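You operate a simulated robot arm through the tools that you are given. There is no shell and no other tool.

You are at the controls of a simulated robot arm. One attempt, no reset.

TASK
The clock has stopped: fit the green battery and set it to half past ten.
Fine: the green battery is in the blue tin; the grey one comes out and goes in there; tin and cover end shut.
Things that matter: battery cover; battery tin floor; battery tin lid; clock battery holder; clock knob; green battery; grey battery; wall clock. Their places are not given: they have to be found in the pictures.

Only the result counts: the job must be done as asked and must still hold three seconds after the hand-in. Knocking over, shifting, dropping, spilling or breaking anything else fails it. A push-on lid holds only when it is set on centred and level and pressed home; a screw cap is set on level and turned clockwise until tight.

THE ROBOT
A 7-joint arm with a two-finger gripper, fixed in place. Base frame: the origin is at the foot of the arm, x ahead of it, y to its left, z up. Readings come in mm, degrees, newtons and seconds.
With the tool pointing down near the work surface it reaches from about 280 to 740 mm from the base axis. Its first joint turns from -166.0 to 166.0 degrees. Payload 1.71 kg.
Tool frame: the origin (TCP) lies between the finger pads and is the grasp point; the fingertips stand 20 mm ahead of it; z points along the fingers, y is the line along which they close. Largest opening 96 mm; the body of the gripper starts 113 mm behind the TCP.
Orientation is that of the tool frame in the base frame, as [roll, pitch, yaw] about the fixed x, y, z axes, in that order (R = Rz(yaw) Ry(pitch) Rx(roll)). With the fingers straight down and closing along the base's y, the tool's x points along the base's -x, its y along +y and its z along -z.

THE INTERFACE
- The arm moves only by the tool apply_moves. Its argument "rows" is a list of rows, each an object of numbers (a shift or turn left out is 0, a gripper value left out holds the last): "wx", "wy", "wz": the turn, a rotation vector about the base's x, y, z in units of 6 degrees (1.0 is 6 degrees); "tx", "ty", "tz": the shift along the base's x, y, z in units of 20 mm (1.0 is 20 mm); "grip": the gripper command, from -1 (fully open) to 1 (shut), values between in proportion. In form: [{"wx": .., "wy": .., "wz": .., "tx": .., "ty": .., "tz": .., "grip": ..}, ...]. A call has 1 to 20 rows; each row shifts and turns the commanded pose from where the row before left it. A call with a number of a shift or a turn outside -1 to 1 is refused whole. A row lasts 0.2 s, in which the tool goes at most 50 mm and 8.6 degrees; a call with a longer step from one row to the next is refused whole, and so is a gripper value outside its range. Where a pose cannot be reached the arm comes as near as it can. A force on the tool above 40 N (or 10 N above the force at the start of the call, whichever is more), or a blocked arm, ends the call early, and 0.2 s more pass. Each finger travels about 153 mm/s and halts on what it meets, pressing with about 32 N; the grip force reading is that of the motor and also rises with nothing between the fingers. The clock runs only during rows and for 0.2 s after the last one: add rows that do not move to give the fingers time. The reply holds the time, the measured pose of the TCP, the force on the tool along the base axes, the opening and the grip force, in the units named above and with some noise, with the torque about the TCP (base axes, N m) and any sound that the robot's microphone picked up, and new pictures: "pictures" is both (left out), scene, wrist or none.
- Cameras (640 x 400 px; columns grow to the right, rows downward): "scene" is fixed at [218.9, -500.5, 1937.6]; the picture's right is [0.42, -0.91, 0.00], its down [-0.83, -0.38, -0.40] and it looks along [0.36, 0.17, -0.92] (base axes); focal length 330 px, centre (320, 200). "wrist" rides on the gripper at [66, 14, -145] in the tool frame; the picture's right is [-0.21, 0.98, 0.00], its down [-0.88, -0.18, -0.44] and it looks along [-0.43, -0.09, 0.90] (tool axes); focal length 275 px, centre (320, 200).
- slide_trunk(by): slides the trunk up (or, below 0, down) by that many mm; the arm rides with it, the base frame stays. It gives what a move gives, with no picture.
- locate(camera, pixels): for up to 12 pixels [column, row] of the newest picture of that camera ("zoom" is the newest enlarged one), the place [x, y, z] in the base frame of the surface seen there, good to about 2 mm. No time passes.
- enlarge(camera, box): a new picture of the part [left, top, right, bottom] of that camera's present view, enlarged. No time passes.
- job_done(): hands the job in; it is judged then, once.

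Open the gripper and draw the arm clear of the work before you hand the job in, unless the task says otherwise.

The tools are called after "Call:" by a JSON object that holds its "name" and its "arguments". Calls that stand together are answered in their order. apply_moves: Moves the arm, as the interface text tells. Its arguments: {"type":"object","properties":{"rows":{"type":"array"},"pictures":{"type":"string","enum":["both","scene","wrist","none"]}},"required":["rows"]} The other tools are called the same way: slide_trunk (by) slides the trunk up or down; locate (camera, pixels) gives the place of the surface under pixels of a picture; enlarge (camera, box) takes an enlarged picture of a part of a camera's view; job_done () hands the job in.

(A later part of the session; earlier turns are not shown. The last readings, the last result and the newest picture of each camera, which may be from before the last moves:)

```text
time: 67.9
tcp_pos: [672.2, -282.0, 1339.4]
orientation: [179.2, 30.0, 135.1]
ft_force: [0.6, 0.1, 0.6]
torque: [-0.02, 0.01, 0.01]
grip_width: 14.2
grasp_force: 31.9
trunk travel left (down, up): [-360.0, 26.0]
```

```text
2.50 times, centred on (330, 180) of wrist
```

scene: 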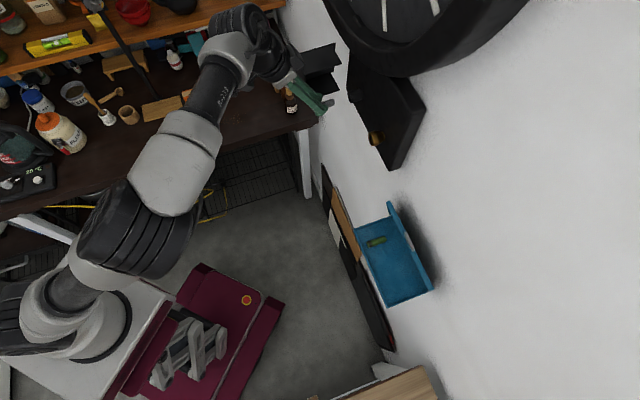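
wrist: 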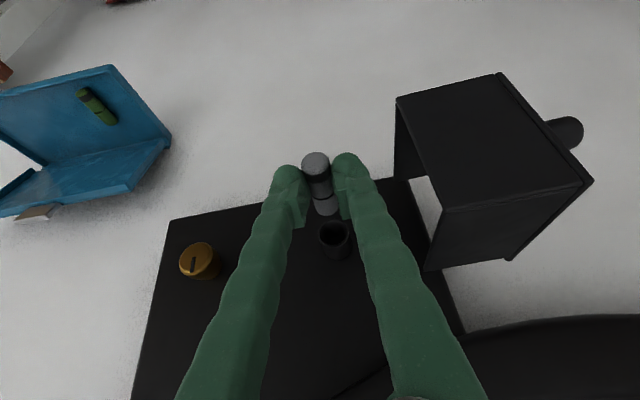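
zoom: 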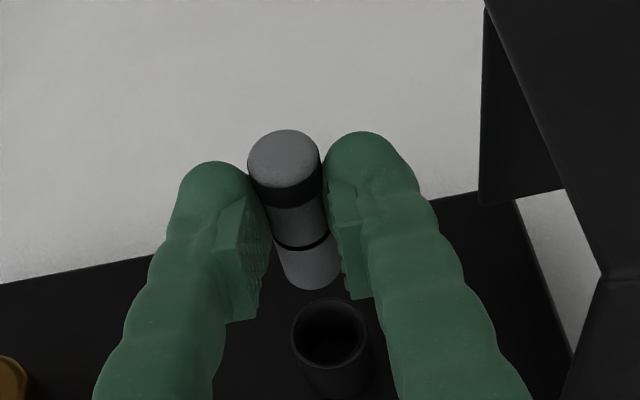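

The battery is out and the empty socket is visible at zoom (330,335). I locate the socket rim precisely for the later insertion.

Call:
{"name": "locate", "arguments": {"camera": "zoom", "pixels": [[295, 335], [363, 337], [330, 303], [333, 364], [305, 310], [355, 312], [300, 355], [360, 355], [318, 290], [285, 155], [290, 265], [282, 215]]}}

```text
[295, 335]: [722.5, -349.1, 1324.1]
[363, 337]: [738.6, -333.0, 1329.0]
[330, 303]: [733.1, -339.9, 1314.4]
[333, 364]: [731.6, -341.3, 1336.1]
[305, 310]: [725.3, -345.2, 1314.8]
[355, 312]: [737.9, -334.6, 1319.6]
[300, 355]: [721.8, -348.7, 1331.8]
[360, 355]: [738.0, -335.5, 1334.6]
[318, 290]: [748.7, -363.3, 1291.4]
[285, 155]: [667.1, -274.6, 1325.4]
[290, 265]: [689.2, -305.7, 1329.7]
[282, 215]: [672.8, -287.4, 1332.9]
```

Socket centre: u≈275.6, z≈1325.2, front d≈758. With the grey battery held (18 mm from its outer end), I back off and travel to above the tin's right half (u≈−110).

Call:
{"name": "apply_moves", "arguments": {"rows": [{"tx": -0.66, "ty": 0.66}, {"tx": -0.66, "ty": 0.66}, {"tx": -0.66, "ty": 0.66}, {"tx": -0.66, "ty": 0.66}, {"tx": -0.91, "ty": -0.91, "tz": -0.6}, {"tx": -0.91, "ty": -0.91, "tz": -0.6}, {"tx": -0.91, "ty": -0.91, "tz": -0.6}, {"tx": -0.91, "ty": -0.91, "tz": -0.6}, {"tx": -0.91, "ty": -0.91, "tz": -0.6}, {"tx": -0.91, "ty": -0.91, "tz": -0.6}, {"tx": -0.91, "ty": -0.91, "tz": -0.6}, {"tx": -0.91, "ty": -0.91, "tz": -0.6}, {"tx": -0.91, "ty": -0.91, "tz": -0.6}, {"tx": -0.91, "ty": -0.91, "tz": -0.6}, {"tx": -0.91, "ty": -0.91, "tz": -0.6}, {"tx": -0.91, "ty": -0.91, "tz": -0.6}, {"tx": -0.91, "ty": -0.91, "tz": -0.6}, {"tx": -0.91, "ty": -0.91, "tz": -0.6}, {"tx": -0.91, "ty": -0.91, "tz": -0.6}, {}], "pictures": "both"}}

```text
time: 72.1
tcp_pos: [346.1, -503.6, 1159.1]
orientation: [179.2, 30.1, 135.1]
ft_force: [0.0, 0.5, 0.0]
torque: [-0.02, -0.01, -0.05]
grip_width: 13.9
grasp_force: 31.5
trunk travel left (down, up): [-360.0, 26.0]
```

scene: 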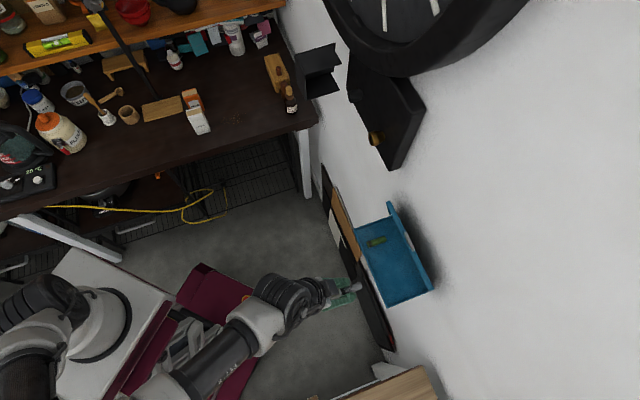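
wrist: 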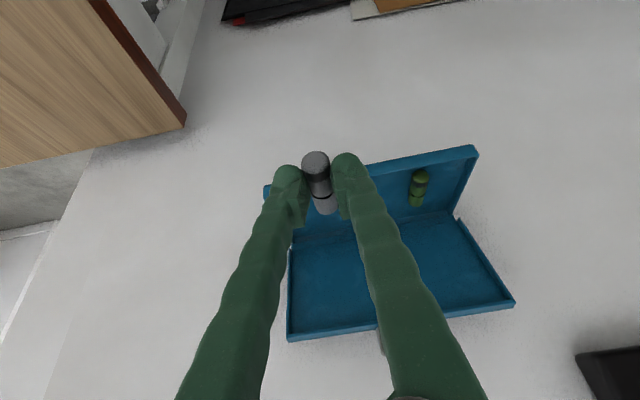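

Carrying the battery at d≈601, u≈−111; next I move forward over the tin to d≈718 and partly down.

Call:
{"name": "apply_moves", "arguments": {"rows": [{"tx": 0.69, "ty": -0.69}, {"tx": 0.69, "ty": -0.69}, {"tx": 0.69, "ty": -0.69}, {"tx": 0.69, "ty": -0.69}, {"tx": 0.69, "ty": -0.69}, {"tx": 0.69, "ty": -0.69, "tz": -0.5}, {"tz": -0.75}, {"tz": -0.75}, {}], "pictures": "both"}}

Call:
{"name": "enlarge", "arguments": {"camera": "wrist", "box": [220, 80, 460, 260]}}

```text
time: 74.1
tcp_pos: [429.4, -584.5, 1120.0]
orientation: [179.1, 30.1, 135.1]
ft_force: [0.1, -0.1, -0.7]
torque: [-0.03, 0.02, 0.01]
grip_width: 13.4
grasp_force: 32.0
trunk travel left (down, up): [-360.0, 26.0]
```

scene: 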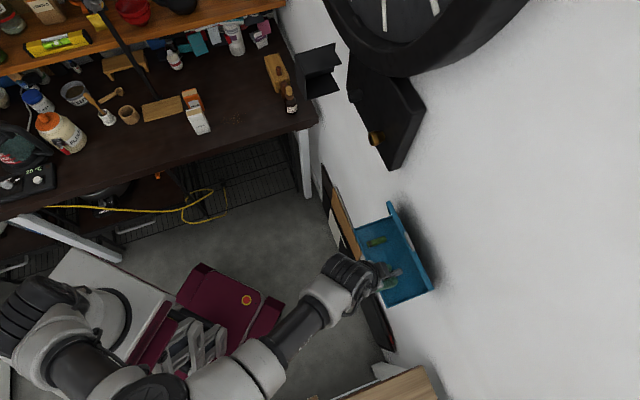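
wrist: 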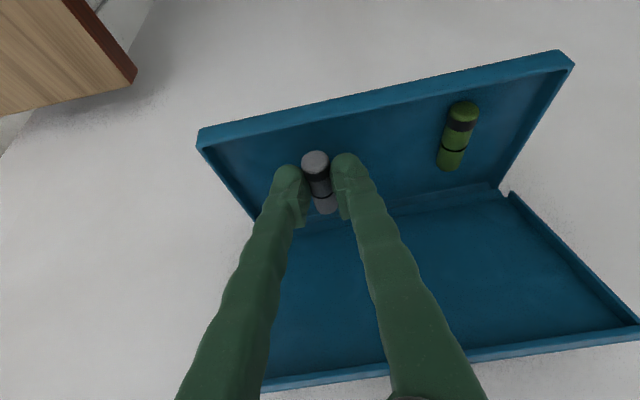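

```text
2.22 times, centred on (340, 170) of wrist
```

zoom: 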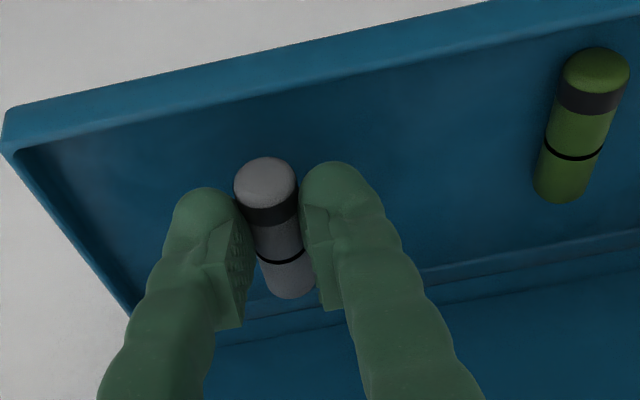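

The battery hovers over the tin floor at z_TCP=1120. I lower 18 mm in small steps.

Call:
{"name": "apply_moves", "arguments": {"rows": [{"tz": -0.3}, {"tz": -0.3}, {"tz": -0.3}, {}], "pictures": "wrist"}}

Call:
{"name": "enlarge", "arguments": {"camera": "wrist", "box": [220, 80, 460, 260]}}

```text
time: 75.1
tcp_pos: [429.8, -585.1, 1101.7]
orientation: [179.1, 30.0, 135.1]
ft_force: [-0.8, 0.0, 0.4]
torque: [-0.01, 0.02, 0.0]
grip_width: 13.4
grasp_force: 31.6
trunk travel left (down, up): [-360.0, 26.0]
```

wrist: 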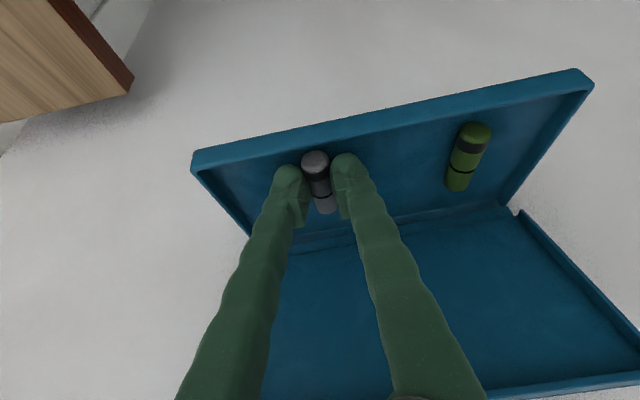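

```text
2.22 times, centred on (340, 170) of wrist
```

zoom: 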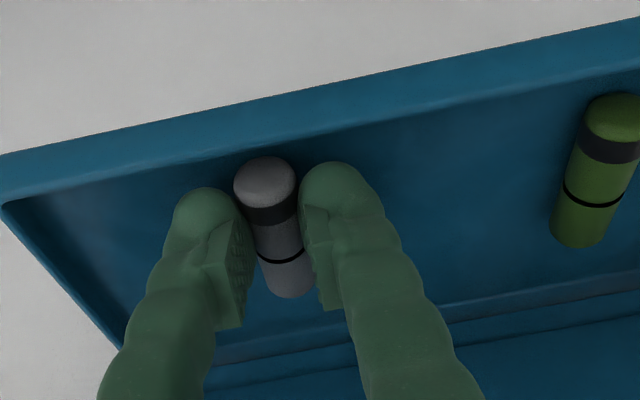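

No contact yet at z=1101.7. I compare the grey battery's height with the lying green one.

Call:
{"name": "locate", "arguments": {"camera": "zoom", "pixels": [[265, 178], [268, 205], [275, 235], [285, 275], [290, 295], [605, 110], [598, 160], [585, 220], [400, 280], [190, 160], [150, 250], [420, 200]]}}

```text
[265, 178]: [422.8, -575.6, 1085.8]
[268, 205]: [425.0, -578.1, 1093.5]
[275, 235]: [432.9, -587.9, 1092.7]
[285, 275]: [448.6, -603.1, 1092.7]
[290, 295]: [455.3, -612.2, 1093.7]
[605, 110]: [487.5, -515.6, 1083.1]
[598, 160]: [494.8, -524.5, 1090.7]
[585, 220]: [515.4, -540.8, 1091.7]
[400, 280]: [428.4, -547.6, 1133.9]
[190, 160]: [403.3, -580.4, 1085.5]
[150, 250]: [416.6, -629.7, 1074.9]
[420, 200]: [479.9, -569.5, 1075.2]
```

The grey battery's underside is only ~2 mm above the floor. Lower 1.6 mm and open the fingers gently.

Call:
{"name": "apply_moves", "arguments": {"rows": [{"tz": -0.08}, {}, {"grip": 0.6}, {"grip": 0.45}, {"grip": 0.35}, {}], "pictures": "wrist"}}

Call:
{"name": "enlarge", "arguments": {"camera": "wrist", "box": [220, 80, 460, 260]}}

```text
time: 76.5
tcp_pos: [430.6, -585.3, 1100.0]
orientation: [179.2, 30.1, 135.1]
ft_force: [-0.7, 0.0, 0.0]
torque: [0.02, -0.01, -0.01]
grip_width: 31.0
grasp_force: 0.0
trunk travel left (down, up): [-360.0, 26.0]
```

wrist: 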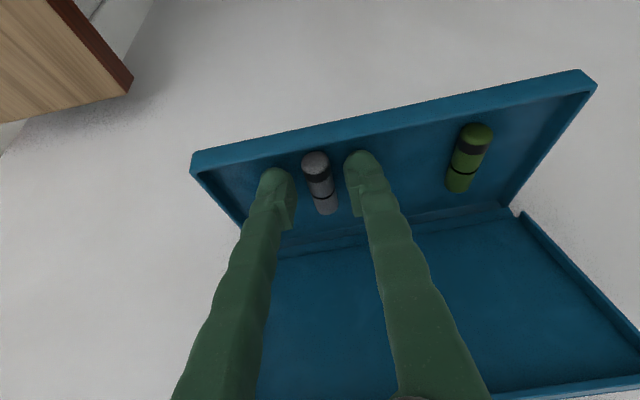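

```text
2.22 times, centred on (340, 170) of wrist
```

zoom: 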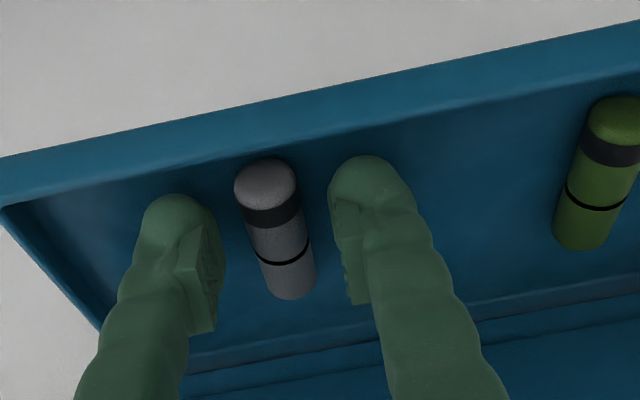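

The grey battery rests on the floor. I rise 45 mm and shift over the green battery (u≈−17).

Call:
{"name": "apply_moves", "arguments": {"rows": [{"tz": 0.75}, {"tz": 0.75}, {"tz": 0.75}, {"tx": 0.825, "ty": 0.825}, {"tx": 0.825, "ty": 0.825}, {"tx": 0.825, "ty": 0.825}, {"tx": 0.825, "ty": 0.825}, {}], "pictures": "both"}}

Call:
{"name": "enlarge", "arguments": {"camera": "wrist", "box": [230, 80, 420, 260]}}

```text
time: 78.3
tcp_pos: [494.1, -521.4, 1146.4]
orientation: [179.0, 30.1, 135.0]
ft_force: [-0.5, 0.0, 0.5]
torque: [0.0, -0.01, 0.01]
grip_width: 31.1
grasp_force: 0.1
trunk travel left (down, up): [-360.0, 26.0]
```

scene: 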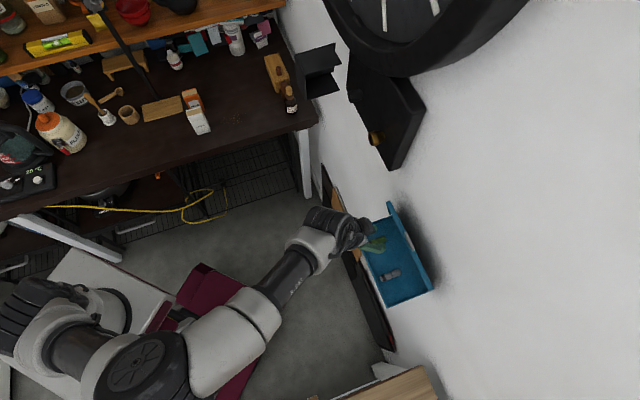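
wrist: 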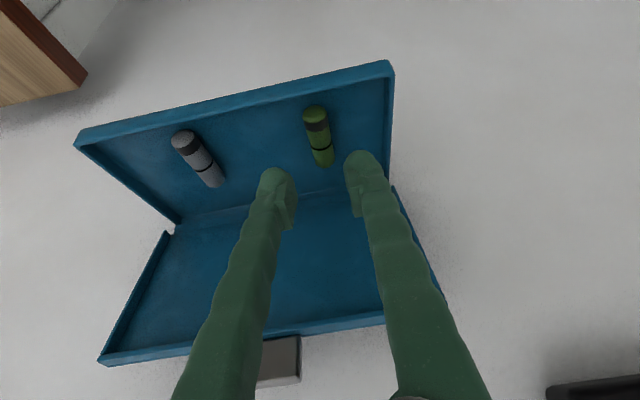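

```text
2.22 times, centred on (325, 170) of wrist
```

zoom: 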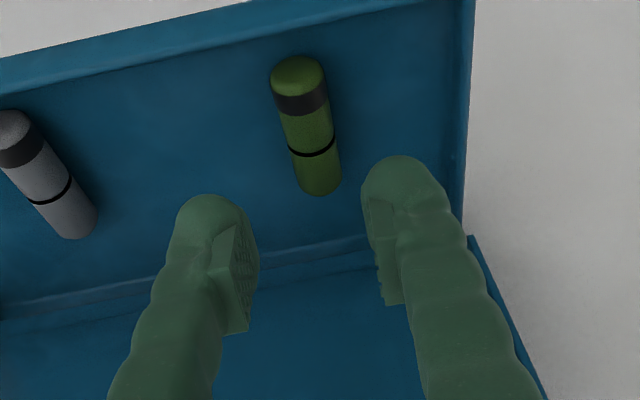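

Locating the green battery's ends and sides from here.

Call:
{"name": "locate", "arguments": {"camera": "zoom", "pixels": [[297, 60], [298, 75], [301, 95], [307, 120], [313, 150], [318, 180], [320, 193], [283, 120], [331, 117], [292, 150], [336, 148], [325, 188]]}}

```text
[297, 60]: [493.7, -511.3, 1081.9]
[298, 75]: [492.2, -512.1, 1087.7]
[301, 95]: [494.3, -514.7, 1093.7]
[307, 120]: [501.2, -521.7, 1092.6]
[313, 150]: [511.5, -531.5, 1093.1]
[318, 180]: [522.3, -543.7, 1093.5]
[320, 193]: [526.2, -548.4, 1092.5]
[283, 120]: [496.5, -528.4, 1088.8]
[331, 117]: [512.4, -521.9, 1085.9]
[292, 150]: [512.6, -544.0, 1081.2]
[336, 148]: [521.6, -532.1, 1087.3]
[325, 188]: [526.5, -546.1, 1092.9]
```

Green battery axis: u≈−14.6, near end d≈709.5. I shift 5 mm left and descend so the fingers straddle it.

Call:
{"name": "apply_moves", "arguments": {"rows": [{"tx": 0.2, "ty": 0.13}, {"tz": -0.8}, {"tz": -0.8}, {"tz": -0.65}, {"tz": -0.1}, {}], "pictures": "wrist"}}

Call:
{"name": "enlarge", "arguments": {"camera": "wrist", "box": [230, 80, 420, 260]}}

```text
time: 79.7
tcp_pos: [498.1, -516.9, 1099.9]
orientation: [179.1, 29.9, 135.1]
ft_force: [0.1, -1.1, 0.8]
torque: [-0.01, -0.01, 0.0]
grip_width: 31.4
grasp_force: 0.0
trunk travel left (down, up): [-360.0, 26.0]
```

wrist: 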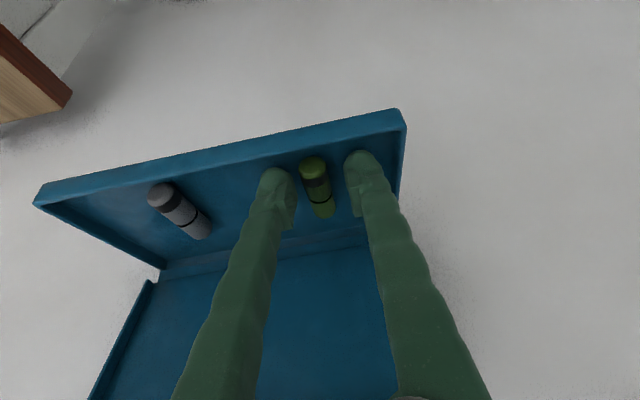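

```text
2.22 times, centred on (325, 170) of wrist
```

zoom: 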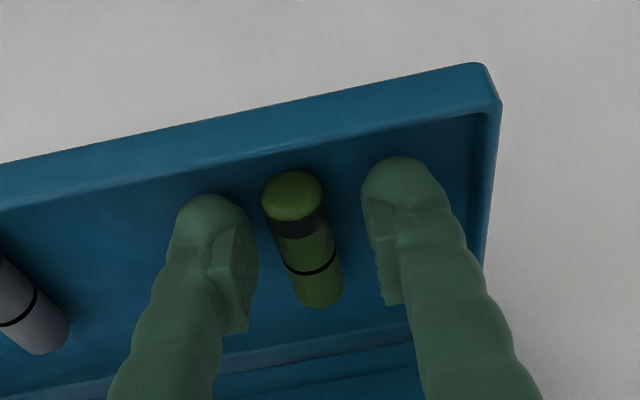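

The battery is between the pads. I lower 1.5 mm more, then close.

Call:
{"name": "apply_moves", "arguments": {"rows": [{"tx": -0.02, "ty": -0.08, "tz": -0.08}, {}, {"grip": 1}, {"grip": 1}, {"grip": 1}], "pictures": "wrist"}}

Call:
{"name": "enlarge", "arguments": {"camera": "wrist", "box": [230, 80, 420, 260]}}

```text
time: 80.9
tcp_pos: [499.1, -518.2, 1097.5]
orientation: [179.1, 30.1, 135.2]
ft_force: [-0.2, -0.2, -0.4]
torque: [0.02, -0.04, 0.02]
grip_width: 14.5
grasp_force: 32.5
trunk travel left (down, up): [-360.0, 26.0]
```

wrist: 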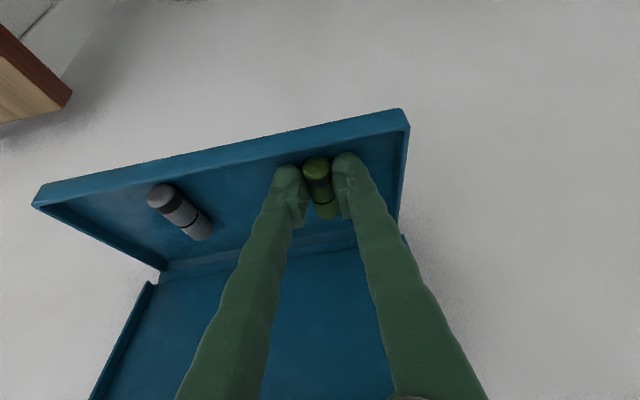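

```text
2.22 times, centred on (325, 170) of wrist
```

zoom: 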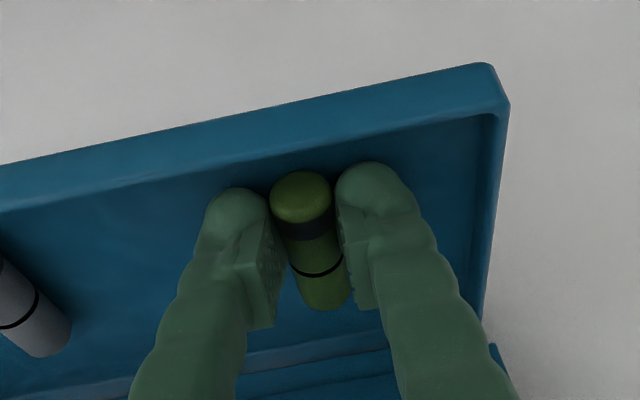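

Gripped green at 14.5 mm. I lift it out, back off and travel to in front of the holder.

Call:
{"name": "apply_moves", "arguments": {"rows": [{"tz": 0.8}, {"tz": 0.8}, {"tz": 0.8}, {"tx": -0.7, "ty": 0.7}, {"tx": -0.7, "ty": 0.7}, {"tx": -0.7, "ty": 0.7}, {"tx": -0.7, "ty": 0.7}, {"tx": -0.7, "ty": 0.7}, {"tx": 0.93, "ty": 0.93, "tz": 0.88}, {"tx": 0.93, "ty": 0.93, "tz": 0.88}, {"tx": 0.93, "ty": 0.93, "tz": 0.88}, {"tx": 0.93, "ty": 0.93, "tz": 0.88}, {"tx": 0.93, "ty": 0.93, "tz": 0.88}, {"tx": 0.93, "ty": 0.93, "tz": 0.88}, {"tx": 0.93, "ty": 0.93, "tz": 0.88}, {"tx": 0.93, "ty": 0.93, "tz": 0.88}, {"tx": 0.93, "ty": 0.93, "tz": 0.88}, {"tx": 0.93, "ty": 0.93, "tz": 0.88}, {"tx": 0.93, "ty": 0.93, "tz": 0.88}, {}], "pictures": "both"}}

```text
time: 85.1
tcp_pos: [631.9, -243.2, 1340.1]
orientation: [179.3, 30.1, 135.2]
ft_force: [-0.3, 0.0, -0.1]
torque: [0.03, 0.02, 0.02]
grip_width: 14.6
grasp_force: 32.1
trunk travel left (down, up): [-360.0, 26.0]
```

scene: 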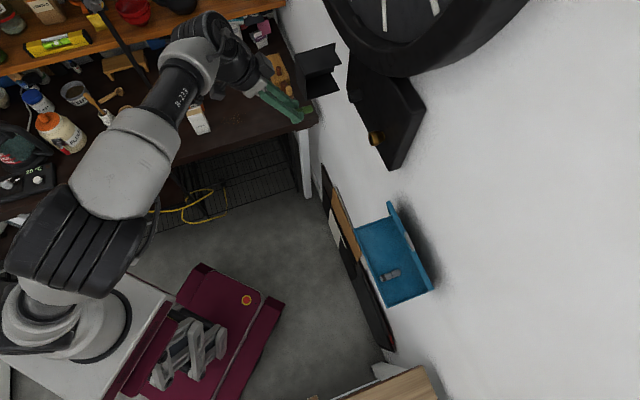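
wrist: 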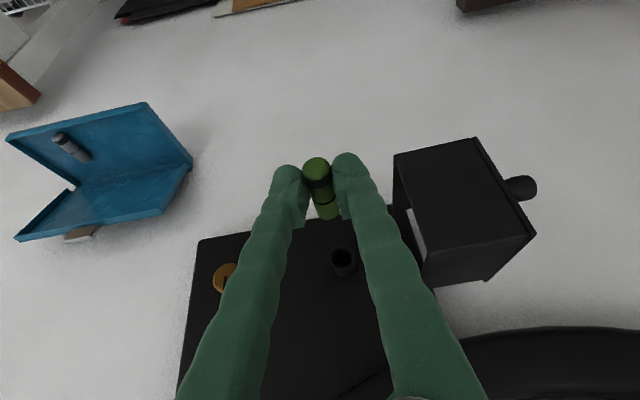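

Holding the green battery at d≈619, u≈275, z≈1340. I zoom in to measure the held battery's axis relative to the TCP.

Call:
{"name": "enlarge", "arguments": {"camera": "wrist", "box": [260, 130, 400, 290]}}

```text
2.50 times, centred on (330, 210) of wrist
```

zoom: 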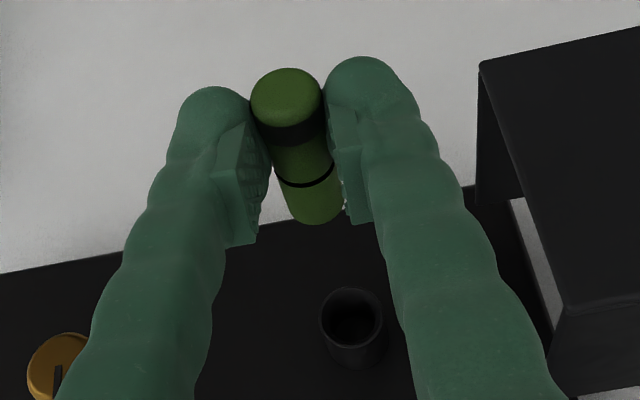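

Call:
{"name": "locate", "arguments": {"camera": "zoom", "pixels": [[287, 72], [288, 95], [292, 120], [297, 145], [303, 170], [310, 200], [314, 218], [324, 320], [381, 322], [350, 290], [352, 342], [352, 300]]}}

```text
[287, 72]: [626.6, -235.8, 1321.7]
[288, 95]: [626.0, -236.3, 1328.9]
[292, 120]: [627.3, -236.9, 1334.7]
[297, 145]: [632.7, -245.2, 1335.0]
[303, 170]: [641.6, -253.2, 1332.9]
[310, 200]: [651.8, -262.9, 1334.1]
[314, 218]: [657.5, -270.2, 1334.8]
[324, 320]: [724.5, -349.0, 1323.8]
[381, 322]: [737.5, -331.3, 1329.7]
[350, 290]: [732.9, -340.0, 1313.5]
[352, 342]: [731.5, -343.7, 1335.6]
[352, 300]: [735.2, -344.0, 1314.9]
```

Held battery axis is 13.2 mm below the TCP and level; the socket centre is u≈275.9, z≈1325. I align (u +1, z −1.7) and advance until the battery end is ~20 mm from the socket.

Call:
{"name": "apply_moves", "arguments": {"rows": [{"tx": 0.74, "ty": -0.665, "tz": -0.0425}, {"tx": 0.7, "ty": -0.665, "tz": -0.0425}, {"tx": 0.7, "ty": -0.665, "tz": -0.0}, {"tx": 0.7, "ty": -0.665, "tz": -0.0}, {}, {}], "pictures": "both"}}

Call:
{"name": "enlarge", "arguments": {"camera": "wrist", "box": [260, 130, 400, 290]}}

```text
time: 86.5
tcp_pos: [692.8, -296.8, 1335.8]
orientation: [179.4, 30.1, 135.2]
ft_force: [0.5, -0.4, 0.5]
torque: [0.04, 0.0, -0.02]
grip_width: 14.7
grasp_force: 32.2
trunk travel left (down, up): [-360.0, 26.0]
```

scene: 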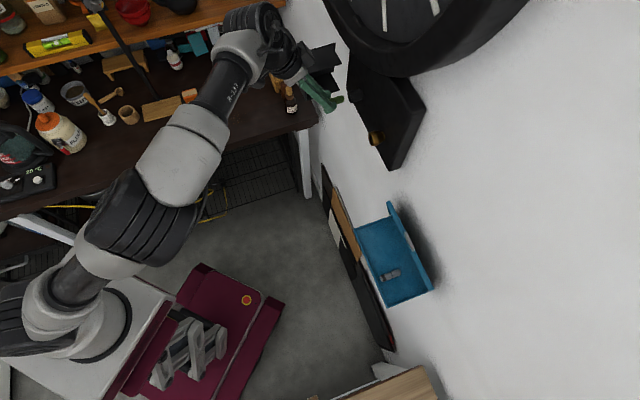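
wrist: 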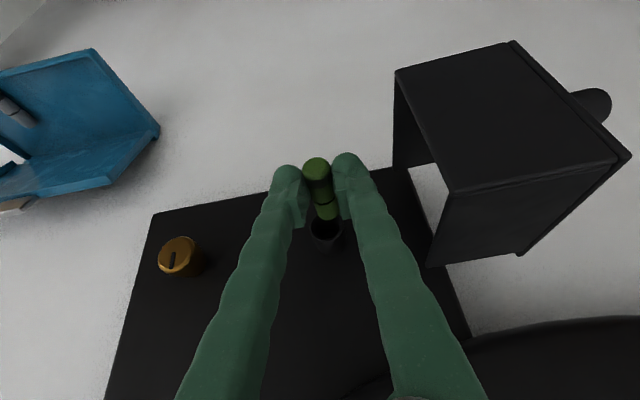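

```text
2.50 times, centred on (330, 210) of wrist
```

zoom: 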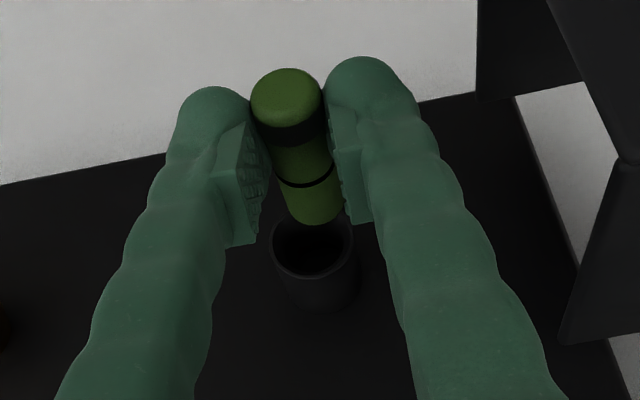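

Reading shows u≈280, z≈1335.8; I re-read the pose with still rows and locate battery versus socket.

Call:
{"name": "apply_moves", "arguments": {"rows": [{}, {}], "pictures": "wrist"}}

Call:
{"name": "enlarge", "arguments": {"camera": "wrist", "box": [280, 140, 380, 270]}}

```text
time: 87.1
tcp_pos: [691.0, -296.2, 1336.2]
orientation: [179.3, 30.0, 135.2]
ft_force: [0.0, -0.6, -0.3]
torque: [0.01, 0.02, 0.01]
grip_width: 14.5
grasp_force: 31.6
trunk travel left (down, up): [-360.0, 26.0]
```

wrist: 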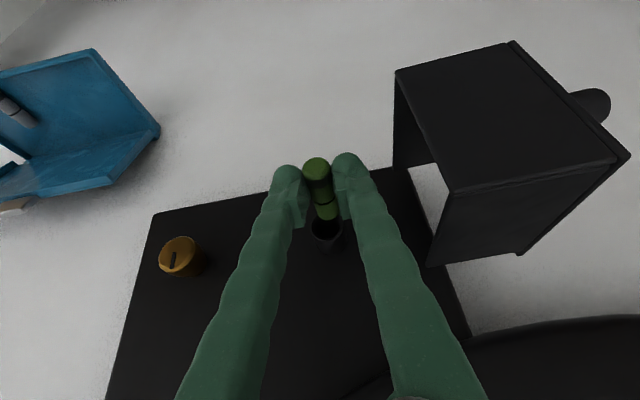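

```text
3.08 times, centred on (330, 205) of wrist
```

zoom: 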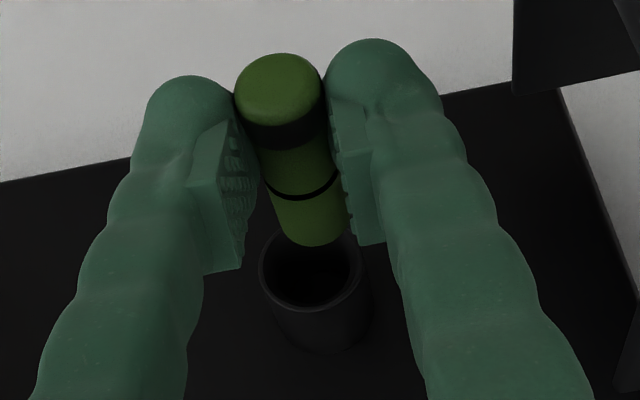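

Locating battery and socket rim points in this zoom.

Call:
{"name": "locate", "arguments": {"camera": "zoom", "pixels": [[282, 120], [288, 150], [297, 185], [305, 215], [311, 240], [262, 265], [358, 250], [266, 285], [355, 280], [312, 303], [340, 240], [300, 306]]}}

Call:
{"name": "locate", "arguments": {"camera": "zoom", "pixels": [[250, 150], [268, 195], [283, 235], [330, 145], [340, 185], [345, 225], [260, 270], [362, 270], [310, 315], [330, 313], [280, 300], [345, 300]]}}

```text
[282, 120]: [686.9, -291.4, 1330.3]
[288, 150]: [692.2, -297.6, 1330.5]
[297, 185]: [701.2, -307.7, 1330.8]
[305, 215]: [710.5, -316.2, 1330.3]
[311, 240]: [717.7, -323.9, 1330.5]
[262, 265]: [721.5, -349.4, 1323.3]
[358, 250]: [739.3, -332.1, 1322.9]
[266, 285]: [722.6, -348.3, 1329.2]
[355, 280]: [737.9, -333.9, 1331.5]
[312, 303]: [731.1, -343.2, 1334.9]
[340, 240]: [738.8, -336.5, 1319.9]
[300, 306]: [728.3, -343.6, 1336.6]
```

```text
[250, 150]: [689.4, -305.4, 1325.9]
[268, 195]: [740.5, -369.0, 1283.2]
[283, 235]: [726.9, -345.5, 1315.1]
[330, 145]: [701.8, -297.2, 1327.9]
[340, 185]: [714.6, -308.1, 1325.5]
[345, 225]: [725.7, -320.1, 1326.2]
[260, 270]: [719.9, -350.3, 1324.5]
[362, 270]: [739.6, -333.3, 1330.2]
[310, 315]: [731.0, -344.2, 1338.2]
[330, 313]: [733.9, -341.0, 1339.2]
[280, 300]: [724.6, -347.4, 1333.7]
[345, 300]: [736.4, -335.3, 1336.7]
```

Battery axis is at u≈279, z≈1323; the socket centre u≈275.6, z≈1325.3. I correct by −3.3 mm in u and +2.1 mm in z and re-measure.

Call:
{"name": "apply_moves", "arguments": {"rows": [{"tx": -0.117, "ty": -0.117, "tz": 0.105}, {}, {}], "pictures": "wrist"}}

Call:
{"name": "enlarge", "arguments": {"camera": "wrist", "box": [280, 140, 380, 270]}}

Call:
{"name": "locate", "arguments": {"camera": "zoom", "pixels": [[282, 120], [288, 150], [297, 185], [305, 215], [311, 240], [250, 150], [330, 145], [340, 185], [345, 225], [310, 300], [270, 190], [278, 230]]}}

```text
time: 87.9
tcp_pos: [689.4, -299.5, 1339.1]
orientation: [179.2, 29.9, 135.1]
ft_force: [0.2, -0.2, -0.3]
torque: [0.01, 0.02, 0.03]
grip_width: 14.4
grasp_force: 32.1
trunk travel left (down, up): [-360.0, 26.0]
```

wrist: 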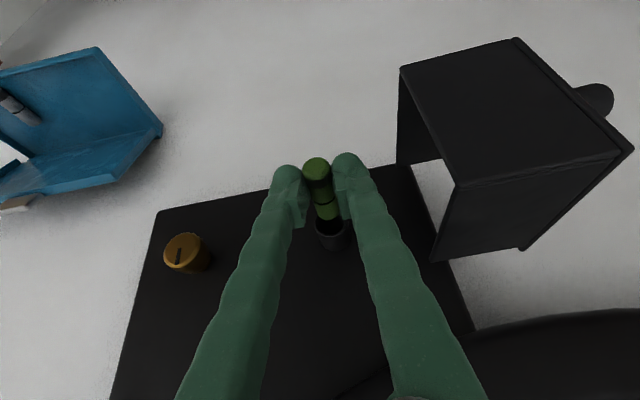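

```text
3.08 times, centred on (330, 205) of wrist
```

zoom: 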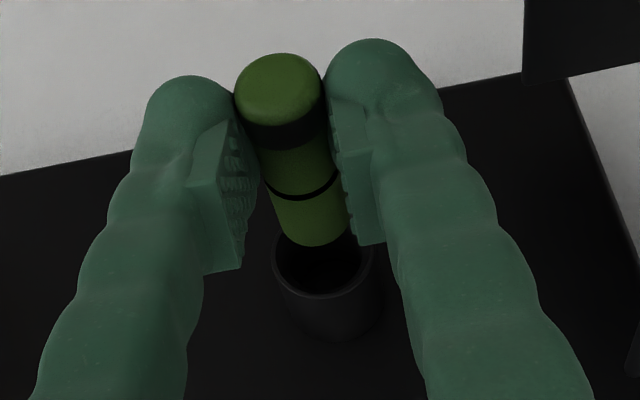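

```text
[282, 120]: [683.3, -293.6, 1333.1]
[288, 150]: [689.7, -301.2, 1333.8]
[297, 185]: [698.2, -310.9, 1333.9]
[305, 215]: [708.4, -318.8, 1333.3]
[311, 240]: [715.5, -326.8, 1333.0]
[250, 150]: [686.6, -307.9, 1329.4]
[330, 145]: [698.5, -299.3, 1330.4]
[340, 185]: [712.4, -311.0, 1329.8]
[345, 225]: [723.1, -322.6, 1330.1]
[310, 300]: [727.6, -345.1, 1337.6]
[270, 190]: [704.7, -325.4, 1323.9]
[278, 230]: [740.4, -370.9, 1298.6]
```

Now battery axis (u≈275.3, z≈1326) matches the socket (275.6, 1325.3). I advance 15 mm and check alignment right at the mouth.

Call:
{"name": "apply_moves", "arguments": {"rows": [{"tx": 0.177, "ty": -0.177}, {"tx": 0.177, "ty": -0.177}, {"tx": 0.177, "ty": -0.177}, {}, {}], "pictures": "wrist"}}

Call:
{"name": "enlarge", "arguments": {"camera": "wrist", "box": [280, 140, 380, 270]}}

Call:
{"name": "locate", "arguments": {"camera": "zoom", "pixels": [[282, 120], [288, 150], [297, 185], [305, 215], [311, 235], [250, 150], [330, 145], [340, 185], [345, 225], [310, 290], [270, 250], [368, 240]]}}

```text
time: 89.1
tcp_pos: [699.8, -311.7, 1339.0]
orientation: [179.1, 29.9, 135.2]
ft_force: [0.0, 0.0, 0.2]
torque: [0.01, 0.0, 0.03]
grip_width: 14.5
grasp_force: 32.4
trunk travel left (down, up): [-360.0, 26.0]
```

wrist: 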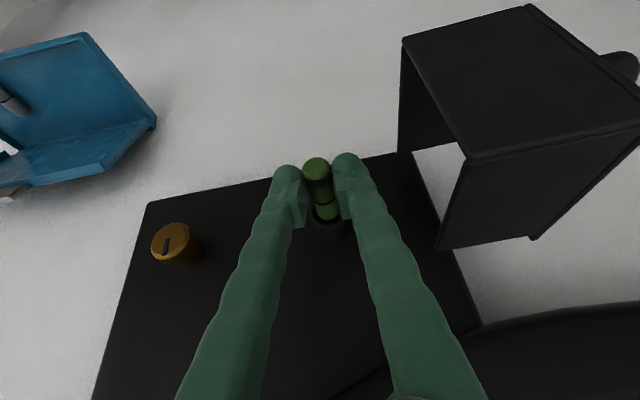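

```text
3.08 times, centred on (330, 205) of wrist
```

zoom: 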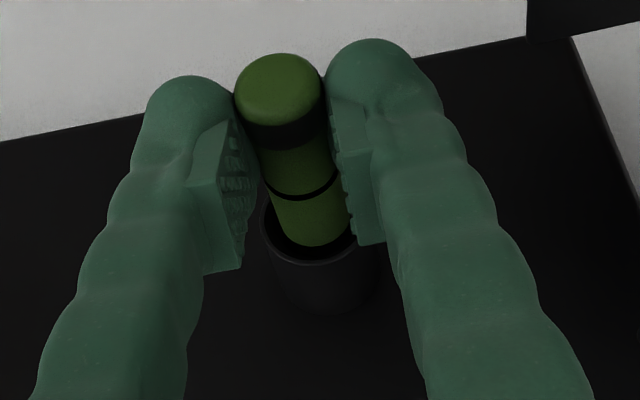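

```text
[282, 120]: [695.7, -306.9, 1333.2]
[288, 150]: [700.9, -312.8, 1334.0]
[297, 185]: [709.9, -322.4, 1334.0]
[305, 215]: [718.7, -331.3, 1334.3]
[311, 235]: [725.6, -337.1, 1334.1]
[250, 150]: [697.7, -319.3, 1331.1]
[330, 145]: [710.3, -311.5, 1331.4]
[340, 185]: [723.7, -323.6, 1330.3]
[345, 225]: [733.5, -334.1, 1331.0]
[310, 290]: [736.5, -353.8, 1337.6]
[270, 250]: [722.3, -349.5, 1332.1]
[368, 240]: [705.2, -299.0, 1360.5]
```

The battery end is at the socket mouth, well centred (about 1 mm high). I correct slightly and push in 10 mm, monitoring force.

Call:
{"name": "apply_moves", "arguments": {"rows": [{"tx": 0.09, "ty": -0.065, "tz": -0.04}, {"tx": 0.1, "ty": -0.1}, {"tx": 0.1, "ty": -0.1}, {"tx": 0.1, "ty": -0.1}, {}], "pictures": "wrist"}}

Call:
{"name": "enlarge", "arguments": {"camera": "wrist", "box": [280, 140, 380, 270]}}

```text
time: 90.3
tcp_pos: [706.7, -317.8, 1338.1]
orientation: [179.4, 30.1, 135.2]
ft_force: [0.2, -0.2, -1.0]
torque: [0.0, 0.02, -0.01]
grip_width: 14.7
grasp_force: 32.1
trunk travel left (down, up): [-360.0, 26.0]
```

wrist: 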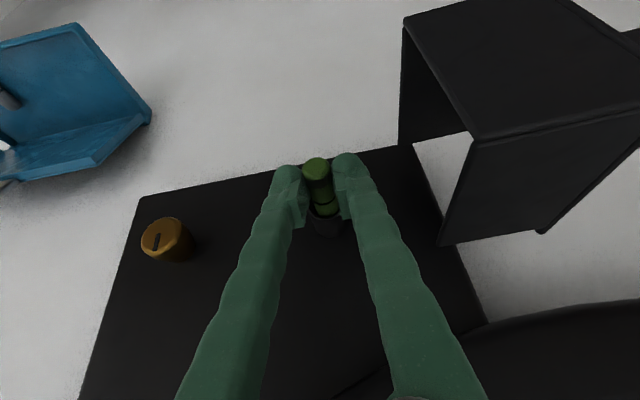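

```text
3.08 times, centred on (330, 205) of wrist
```

zoom: 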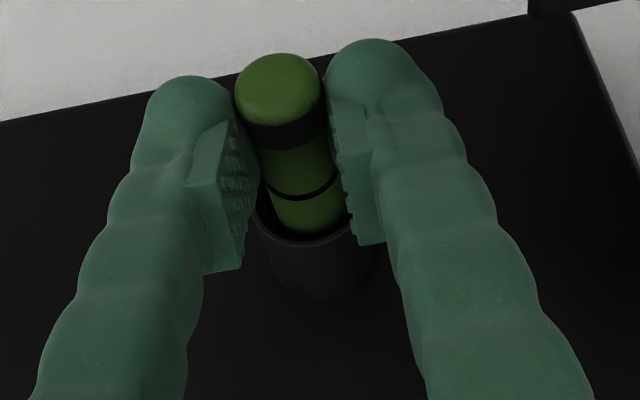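

It is entering freely (force ≈ 0). Continue pushing 8 mm more.

Call:
{"name": "apply_moves", "arguments": {"rows": [{"tx": 0.1, "ty": -0.1}, {"tx": 0.1, "ty": -0.1}, {"tx": 0.1, "ty": -0.1}, {}], "pictures": "wrist"}}

Call:
{"name": "enlarge", "arguments": {"camera": "wrist", "box": [280, 140, 380, 270]}}

Call:
{"name": "locate", "arguments": {"camera": "zoom", "pixels": [[278, 80], [282, 120], [288, 150], [297, 185], [303, 205], [250, 150], [330, 145], [340, 185]]}}

```text
time: 91.3
tcp_pos: [714.6, -322.9, 1338.6]
orientation: [179.3, 29.9, 135.1]
ft_force: [-1.5, -1.7, -2.7]
torque: [0.11, 0.09, -0.07]
grip_width: 14.3
grasp_force: 32.1
trunk travel left (down, up): [-360.0, 26.0]
```

wrist: 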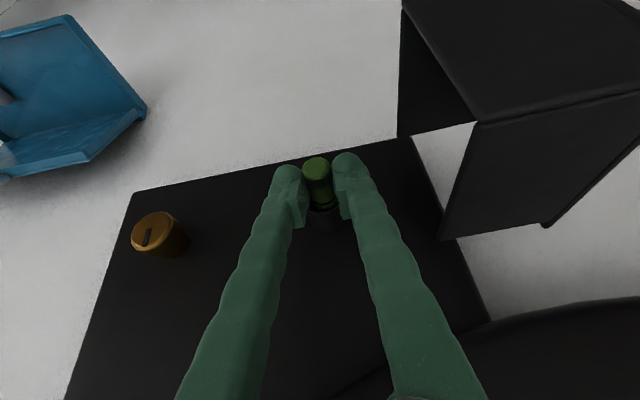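

```text
3.08 times, centred on (330, 205) of wrist
```

zoom: 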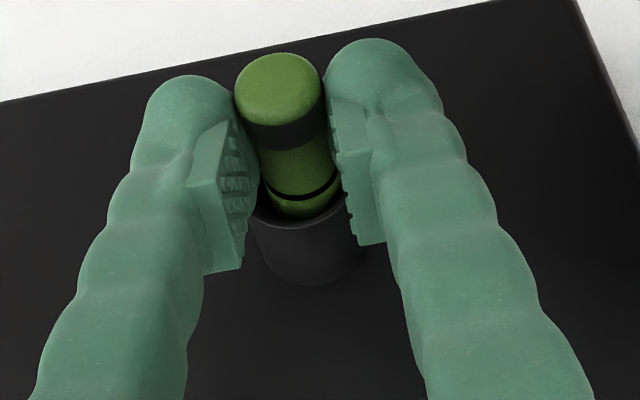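

```text
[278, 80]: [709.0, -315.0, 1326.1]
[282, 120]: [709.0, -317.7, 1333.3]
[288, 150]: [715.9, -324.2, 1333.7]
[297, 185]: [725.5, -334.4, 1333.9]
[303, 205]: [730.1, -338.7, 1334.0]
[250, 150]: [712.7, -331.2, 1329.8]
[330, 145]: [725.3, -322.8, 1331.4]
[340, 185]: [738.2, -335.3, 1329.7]
```

Near end is at d≈724; the grey one sat at 727, so ~3 mm remain. I push in gently with 1.5 mm steps.

Call:
{"name": "apply_moves", "arguments": {"rows": [{"tx": 0.053, "ty": -0.053}, {"tx": 0.053, "ty": -0.053}, {}, {}], "pictures": "wrist"}}

Call:
{"name": "enlarge", "arguments": {"camera": "wrist", "box": [280, 140, 380, 270]}}

Call:
{"name": "locate", "arguments": {"camera": "zoom", "pixels": [[278, 80], [275, 90], [282, 120], [288, 150], [297, 185], [250, 150], [330, 145], [340, 185]]}}

```text
time: 92.3
tcp_pos: [715.6, -326.0, 1337.8]
orientation: [179.2, 29.9, 135.1]
ft_force: [-11.7, -0.9, -6.1]
torque: [-0.11, 0.04, -0.08]
grip_width: 14.7
grasp_force: 31.9
trunk travel left (down, up): [-360.0, 26.0]
```

wrist: 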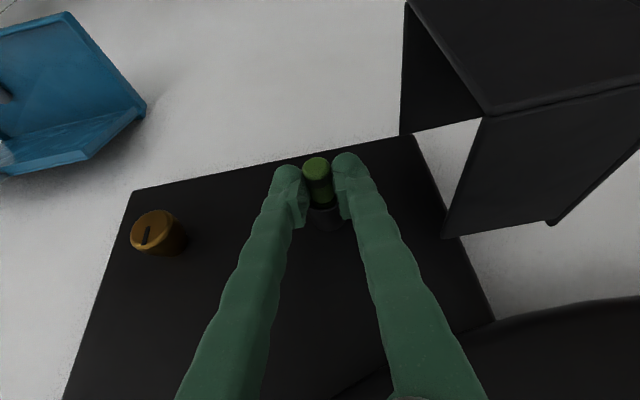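

```text
3.08 times, centred on (330, 205) of wrist
```

zoom: 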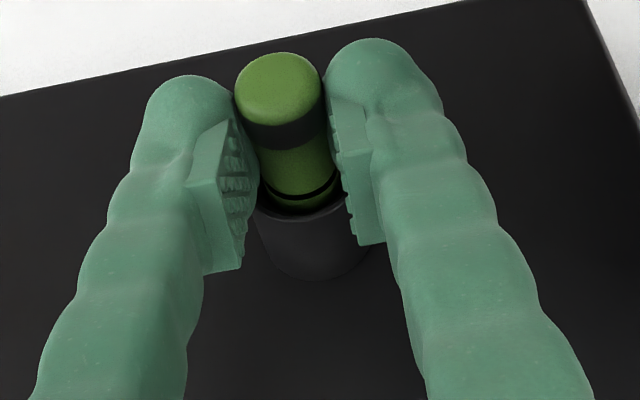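

```text
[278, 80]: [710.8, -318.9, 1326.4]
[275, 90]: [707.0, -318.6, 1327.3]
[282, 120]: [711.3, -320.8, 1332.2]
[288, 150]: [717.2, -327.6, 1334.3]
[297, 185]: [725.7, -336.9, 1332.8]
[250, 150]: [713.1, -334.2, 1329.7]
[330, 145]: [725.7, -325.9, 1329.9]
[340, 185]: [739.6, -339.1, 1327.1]
```

Near end is now at d≈728 with ~8 N resistance, i.e. seated like the grey one was. I open the fingers slightly to release it.

Call:
{"name": "apply_moves", "arguments": {"rows": [{"grip": 0.6}, {"grip": 0.4}, {"grip": 0.3}, {}], "pictures": "wrist"}}

Call:
{"name": "enlarge", "arguments": {"camera": "wrist", "box": [280, 140, 380, 270]}}

Call:
{"name": "locate", "arguments": {"camera": "zoom", "pixels": [[278, 80], [275, 90], [282, 120], [288, 150], [297, 185], [250, 150], [328, 145], [300, 212]]}}

```text
time: 93.3
tcp_pos: [717.5, -324.4, 1338.2]
orientation: [179.3, 30.0, 135.2]
ft_force: [0.5, 0.2, -1.4]
torque: [0.0, 0.0, 0.0]
grip_width: 33.3
grasp_force: 0.0
trunk travel left (down, up): [-360.0, 26.0]
```

wrist: 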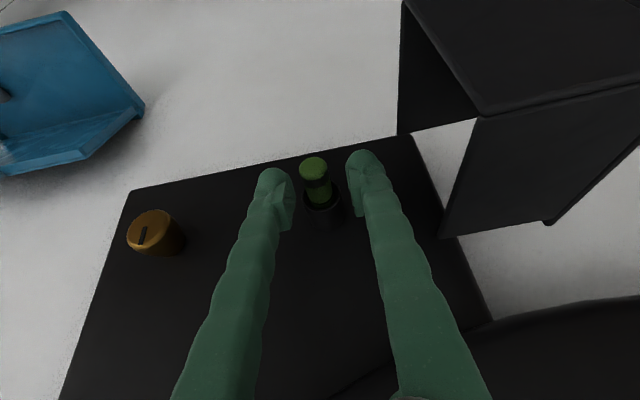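

```text
3.08 times, centred on (330, 205) of wrist
```

zoom: 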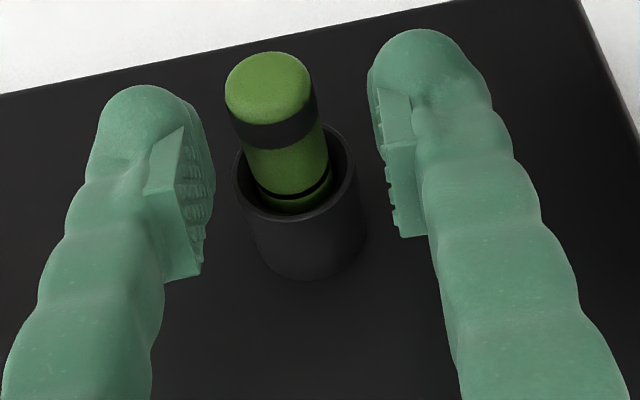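

```text
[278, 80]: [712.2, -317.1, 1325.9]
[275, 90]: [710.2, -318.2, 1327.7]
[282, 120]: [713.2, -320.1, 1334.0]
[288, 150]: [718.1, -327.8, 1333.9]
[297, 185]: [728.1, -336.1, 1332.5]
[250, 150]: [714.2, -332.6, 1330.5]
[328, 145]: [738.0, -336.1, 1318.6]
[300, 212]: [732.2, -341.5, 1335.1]
```

The green battery sits with its end at d≈727.5, exactly as the grey did. I withdraw the fingers up and back along the tool axis.

Call:
{"name": "apply_moves", "arguments": {"rows": [{"tx": -0.31, "ty": 0.31, "tz": 0.76}, {"tx": -0.31, "ty": 0.31, "tz": 0.76}, {"tx": -0.31, "ty": 0.31, "tz": 0.76}, {"tx": -0.31, "ty": 0.31, "tz": 0.76}, {"tx": -0.62, "ty": 0.62}, {"tx": -0.62, "ty": 0.62}, {"tx": -0.62, "ty": 0.62}, {"tx": -0.62, "ty": 0.62}, {"grip": 1}, {}], "pictures": "both"}}

Call:
{"name": "enlarge", "arguments": {"camera": "scene", "box": [290, 35, 420, 165]}}

```text
time: 95.5
tcp_pos: [642.4, -250.2, 1398.0]
orientation: [179.3, 30.0, 135.2]
ft_force: [-0.8, -0.5, -0.4]
torque: [-0.03, -0.03, 0.02]
grip_width: 0.2
grasp_force: 29.4
trunk travel left (down, up): [-360.0, 26.0]
```

scene: 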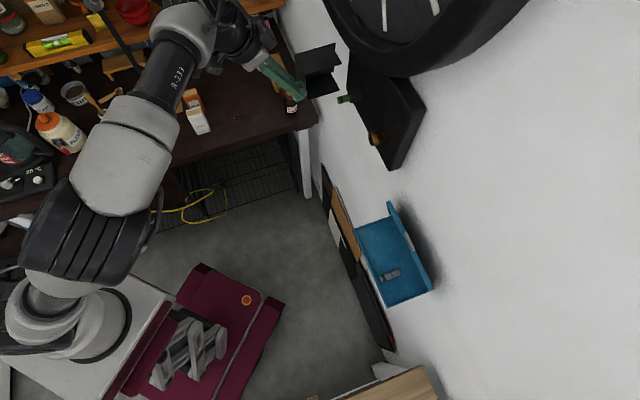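
wrist: 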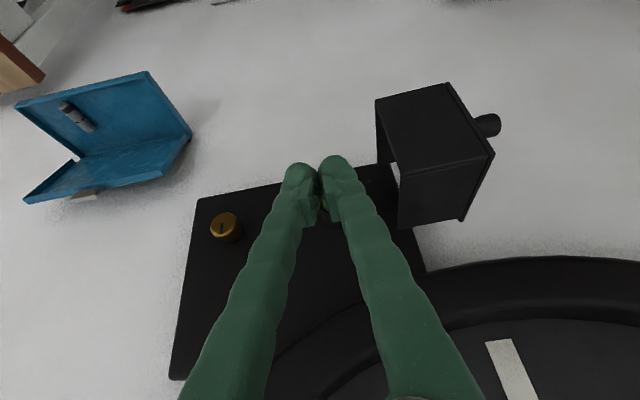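

```text
3.08 times, centred on (355, 100) of scene
```

zoom: 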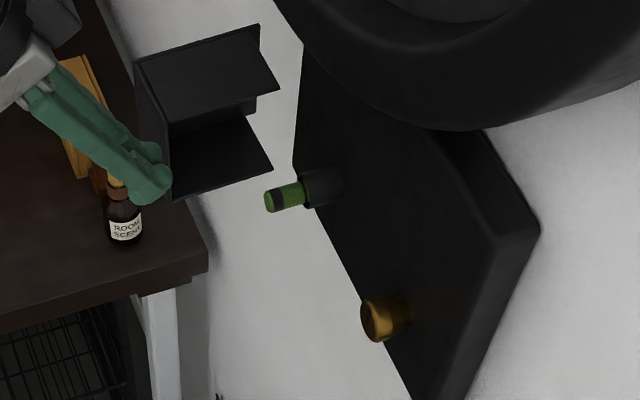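

The green battery sits exactly where the grey one was. To close the cover I go round to its left (u≈440) at 30° pitch with closed fingers.

Call:
{"name": "apply_moves", "arguments": {"rows": [{"tx": 0.617, "ty": 0.664, "tz": -0.128, "wx": -0.393, "wy": -0.393}, {"tx": 0.617, "ty": 0.664, "tz": -0.128, "wx": -0.393, "wy": -0.393}, {"tx": 0.617, "ty": 0.664, "tz": -0.128, "wx": -0.393, "wy": -0.393}, {"tx": 0.617, "ty": 0.664, "tz": -0.128, "wx": -0.393, "wy": -0.393}, {"tx": 0.617, "ty": 0.664, "tz": -0.128, "wx": -0.393, "wy": -0.393}, {"tx": 0.617, "ty": 0.664, "tz": -0.128, "wx": -0.393, "wy": -0.393}, {"tx": 0.617, "ty": 0.664, "tz": -0.128, "wx": -0.393, "wy": -0.393}, {"tx": 0.617, "ty": 0.664, "tz": -0.128, "wx": -0.393, "wy": -0.393}, {"tx": 0.617, "ty": 0.664, "tz": -0.128, "wx": -0.393, "wy": -0.393}, {}], "pictures": "both"}}

```text
time: 97.7
tcp_pos: [750.4, -131.4, 1374.9]
orientation: [179.4, 60.2, 135.3]
ft_force: [0.2, -0.1, -0.4]
torque: [-0.01, -0.03, -0.02]
grip_width: 0.2
grasp_force: 29.3
trunk travel left (down, up): [-360.0, 26.0]
```

scene: 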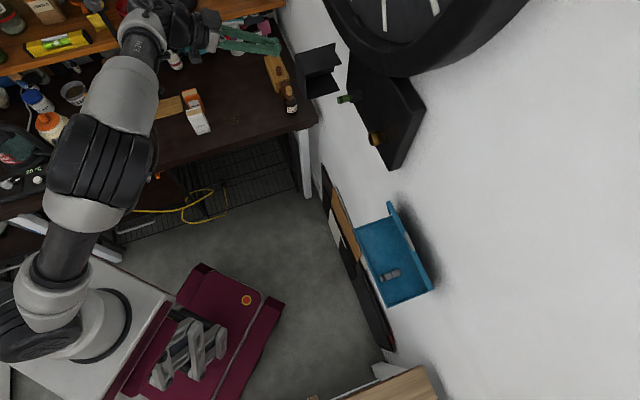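
wrist: 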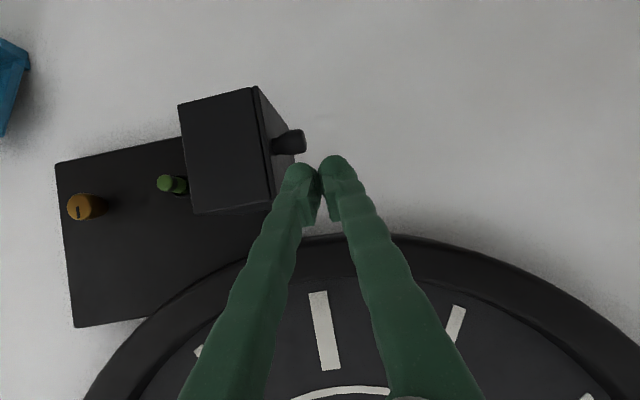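

I'm left of the box; the cover knob is at wrist (290,143). I advance alongside it to d≈711, z≈1346.

Call:
{"name": "apply_moves", "arguments": {"rows": [{"tx": 0.615, "ty": -0.615, "tz": -0.29}, {"tx": 0.615, "ty": -0.615, "tz": -0.29}, {"tx": 0.615, "ty": -0.615, "tz": -0.29}, {"tx": 0.615, "ty": -0.615, "tz": -0.29}, {"tx": 0.615, "ty": -0.615, "tz": -0.29}, {}], "pictures": "both"}}

```text
time: 99.1
tcp_pos: [811.4, -191.3, 1346.5]
orientation: [179.4, 60.1, 135.4]
ft_force: [-0.1, 0.1, -0.4]
torque: [-0.01, 0.0, 0.02]
grip_width: 0.2
grasp_force: 29.4
trunk travel left (down, up): [-360.0, 26.0]
```

scene: 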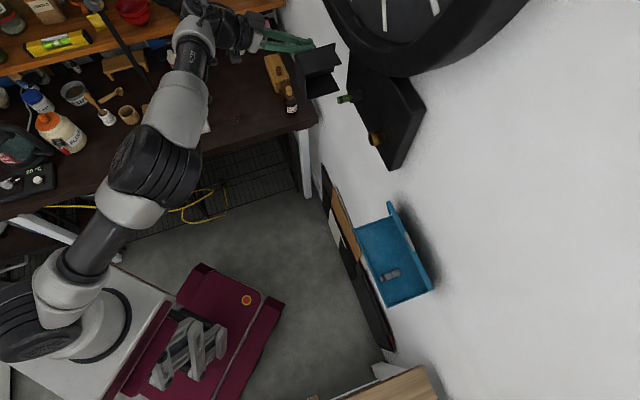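
wrist: 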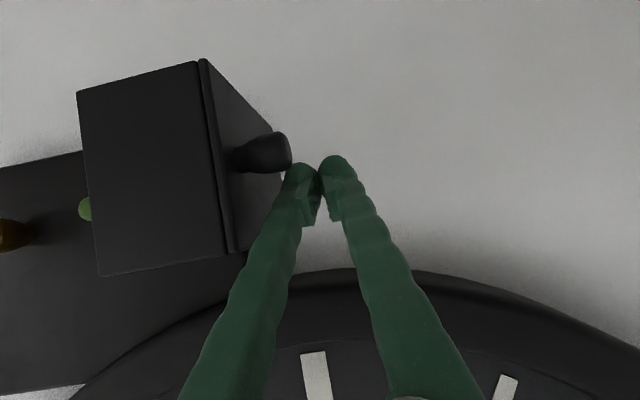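

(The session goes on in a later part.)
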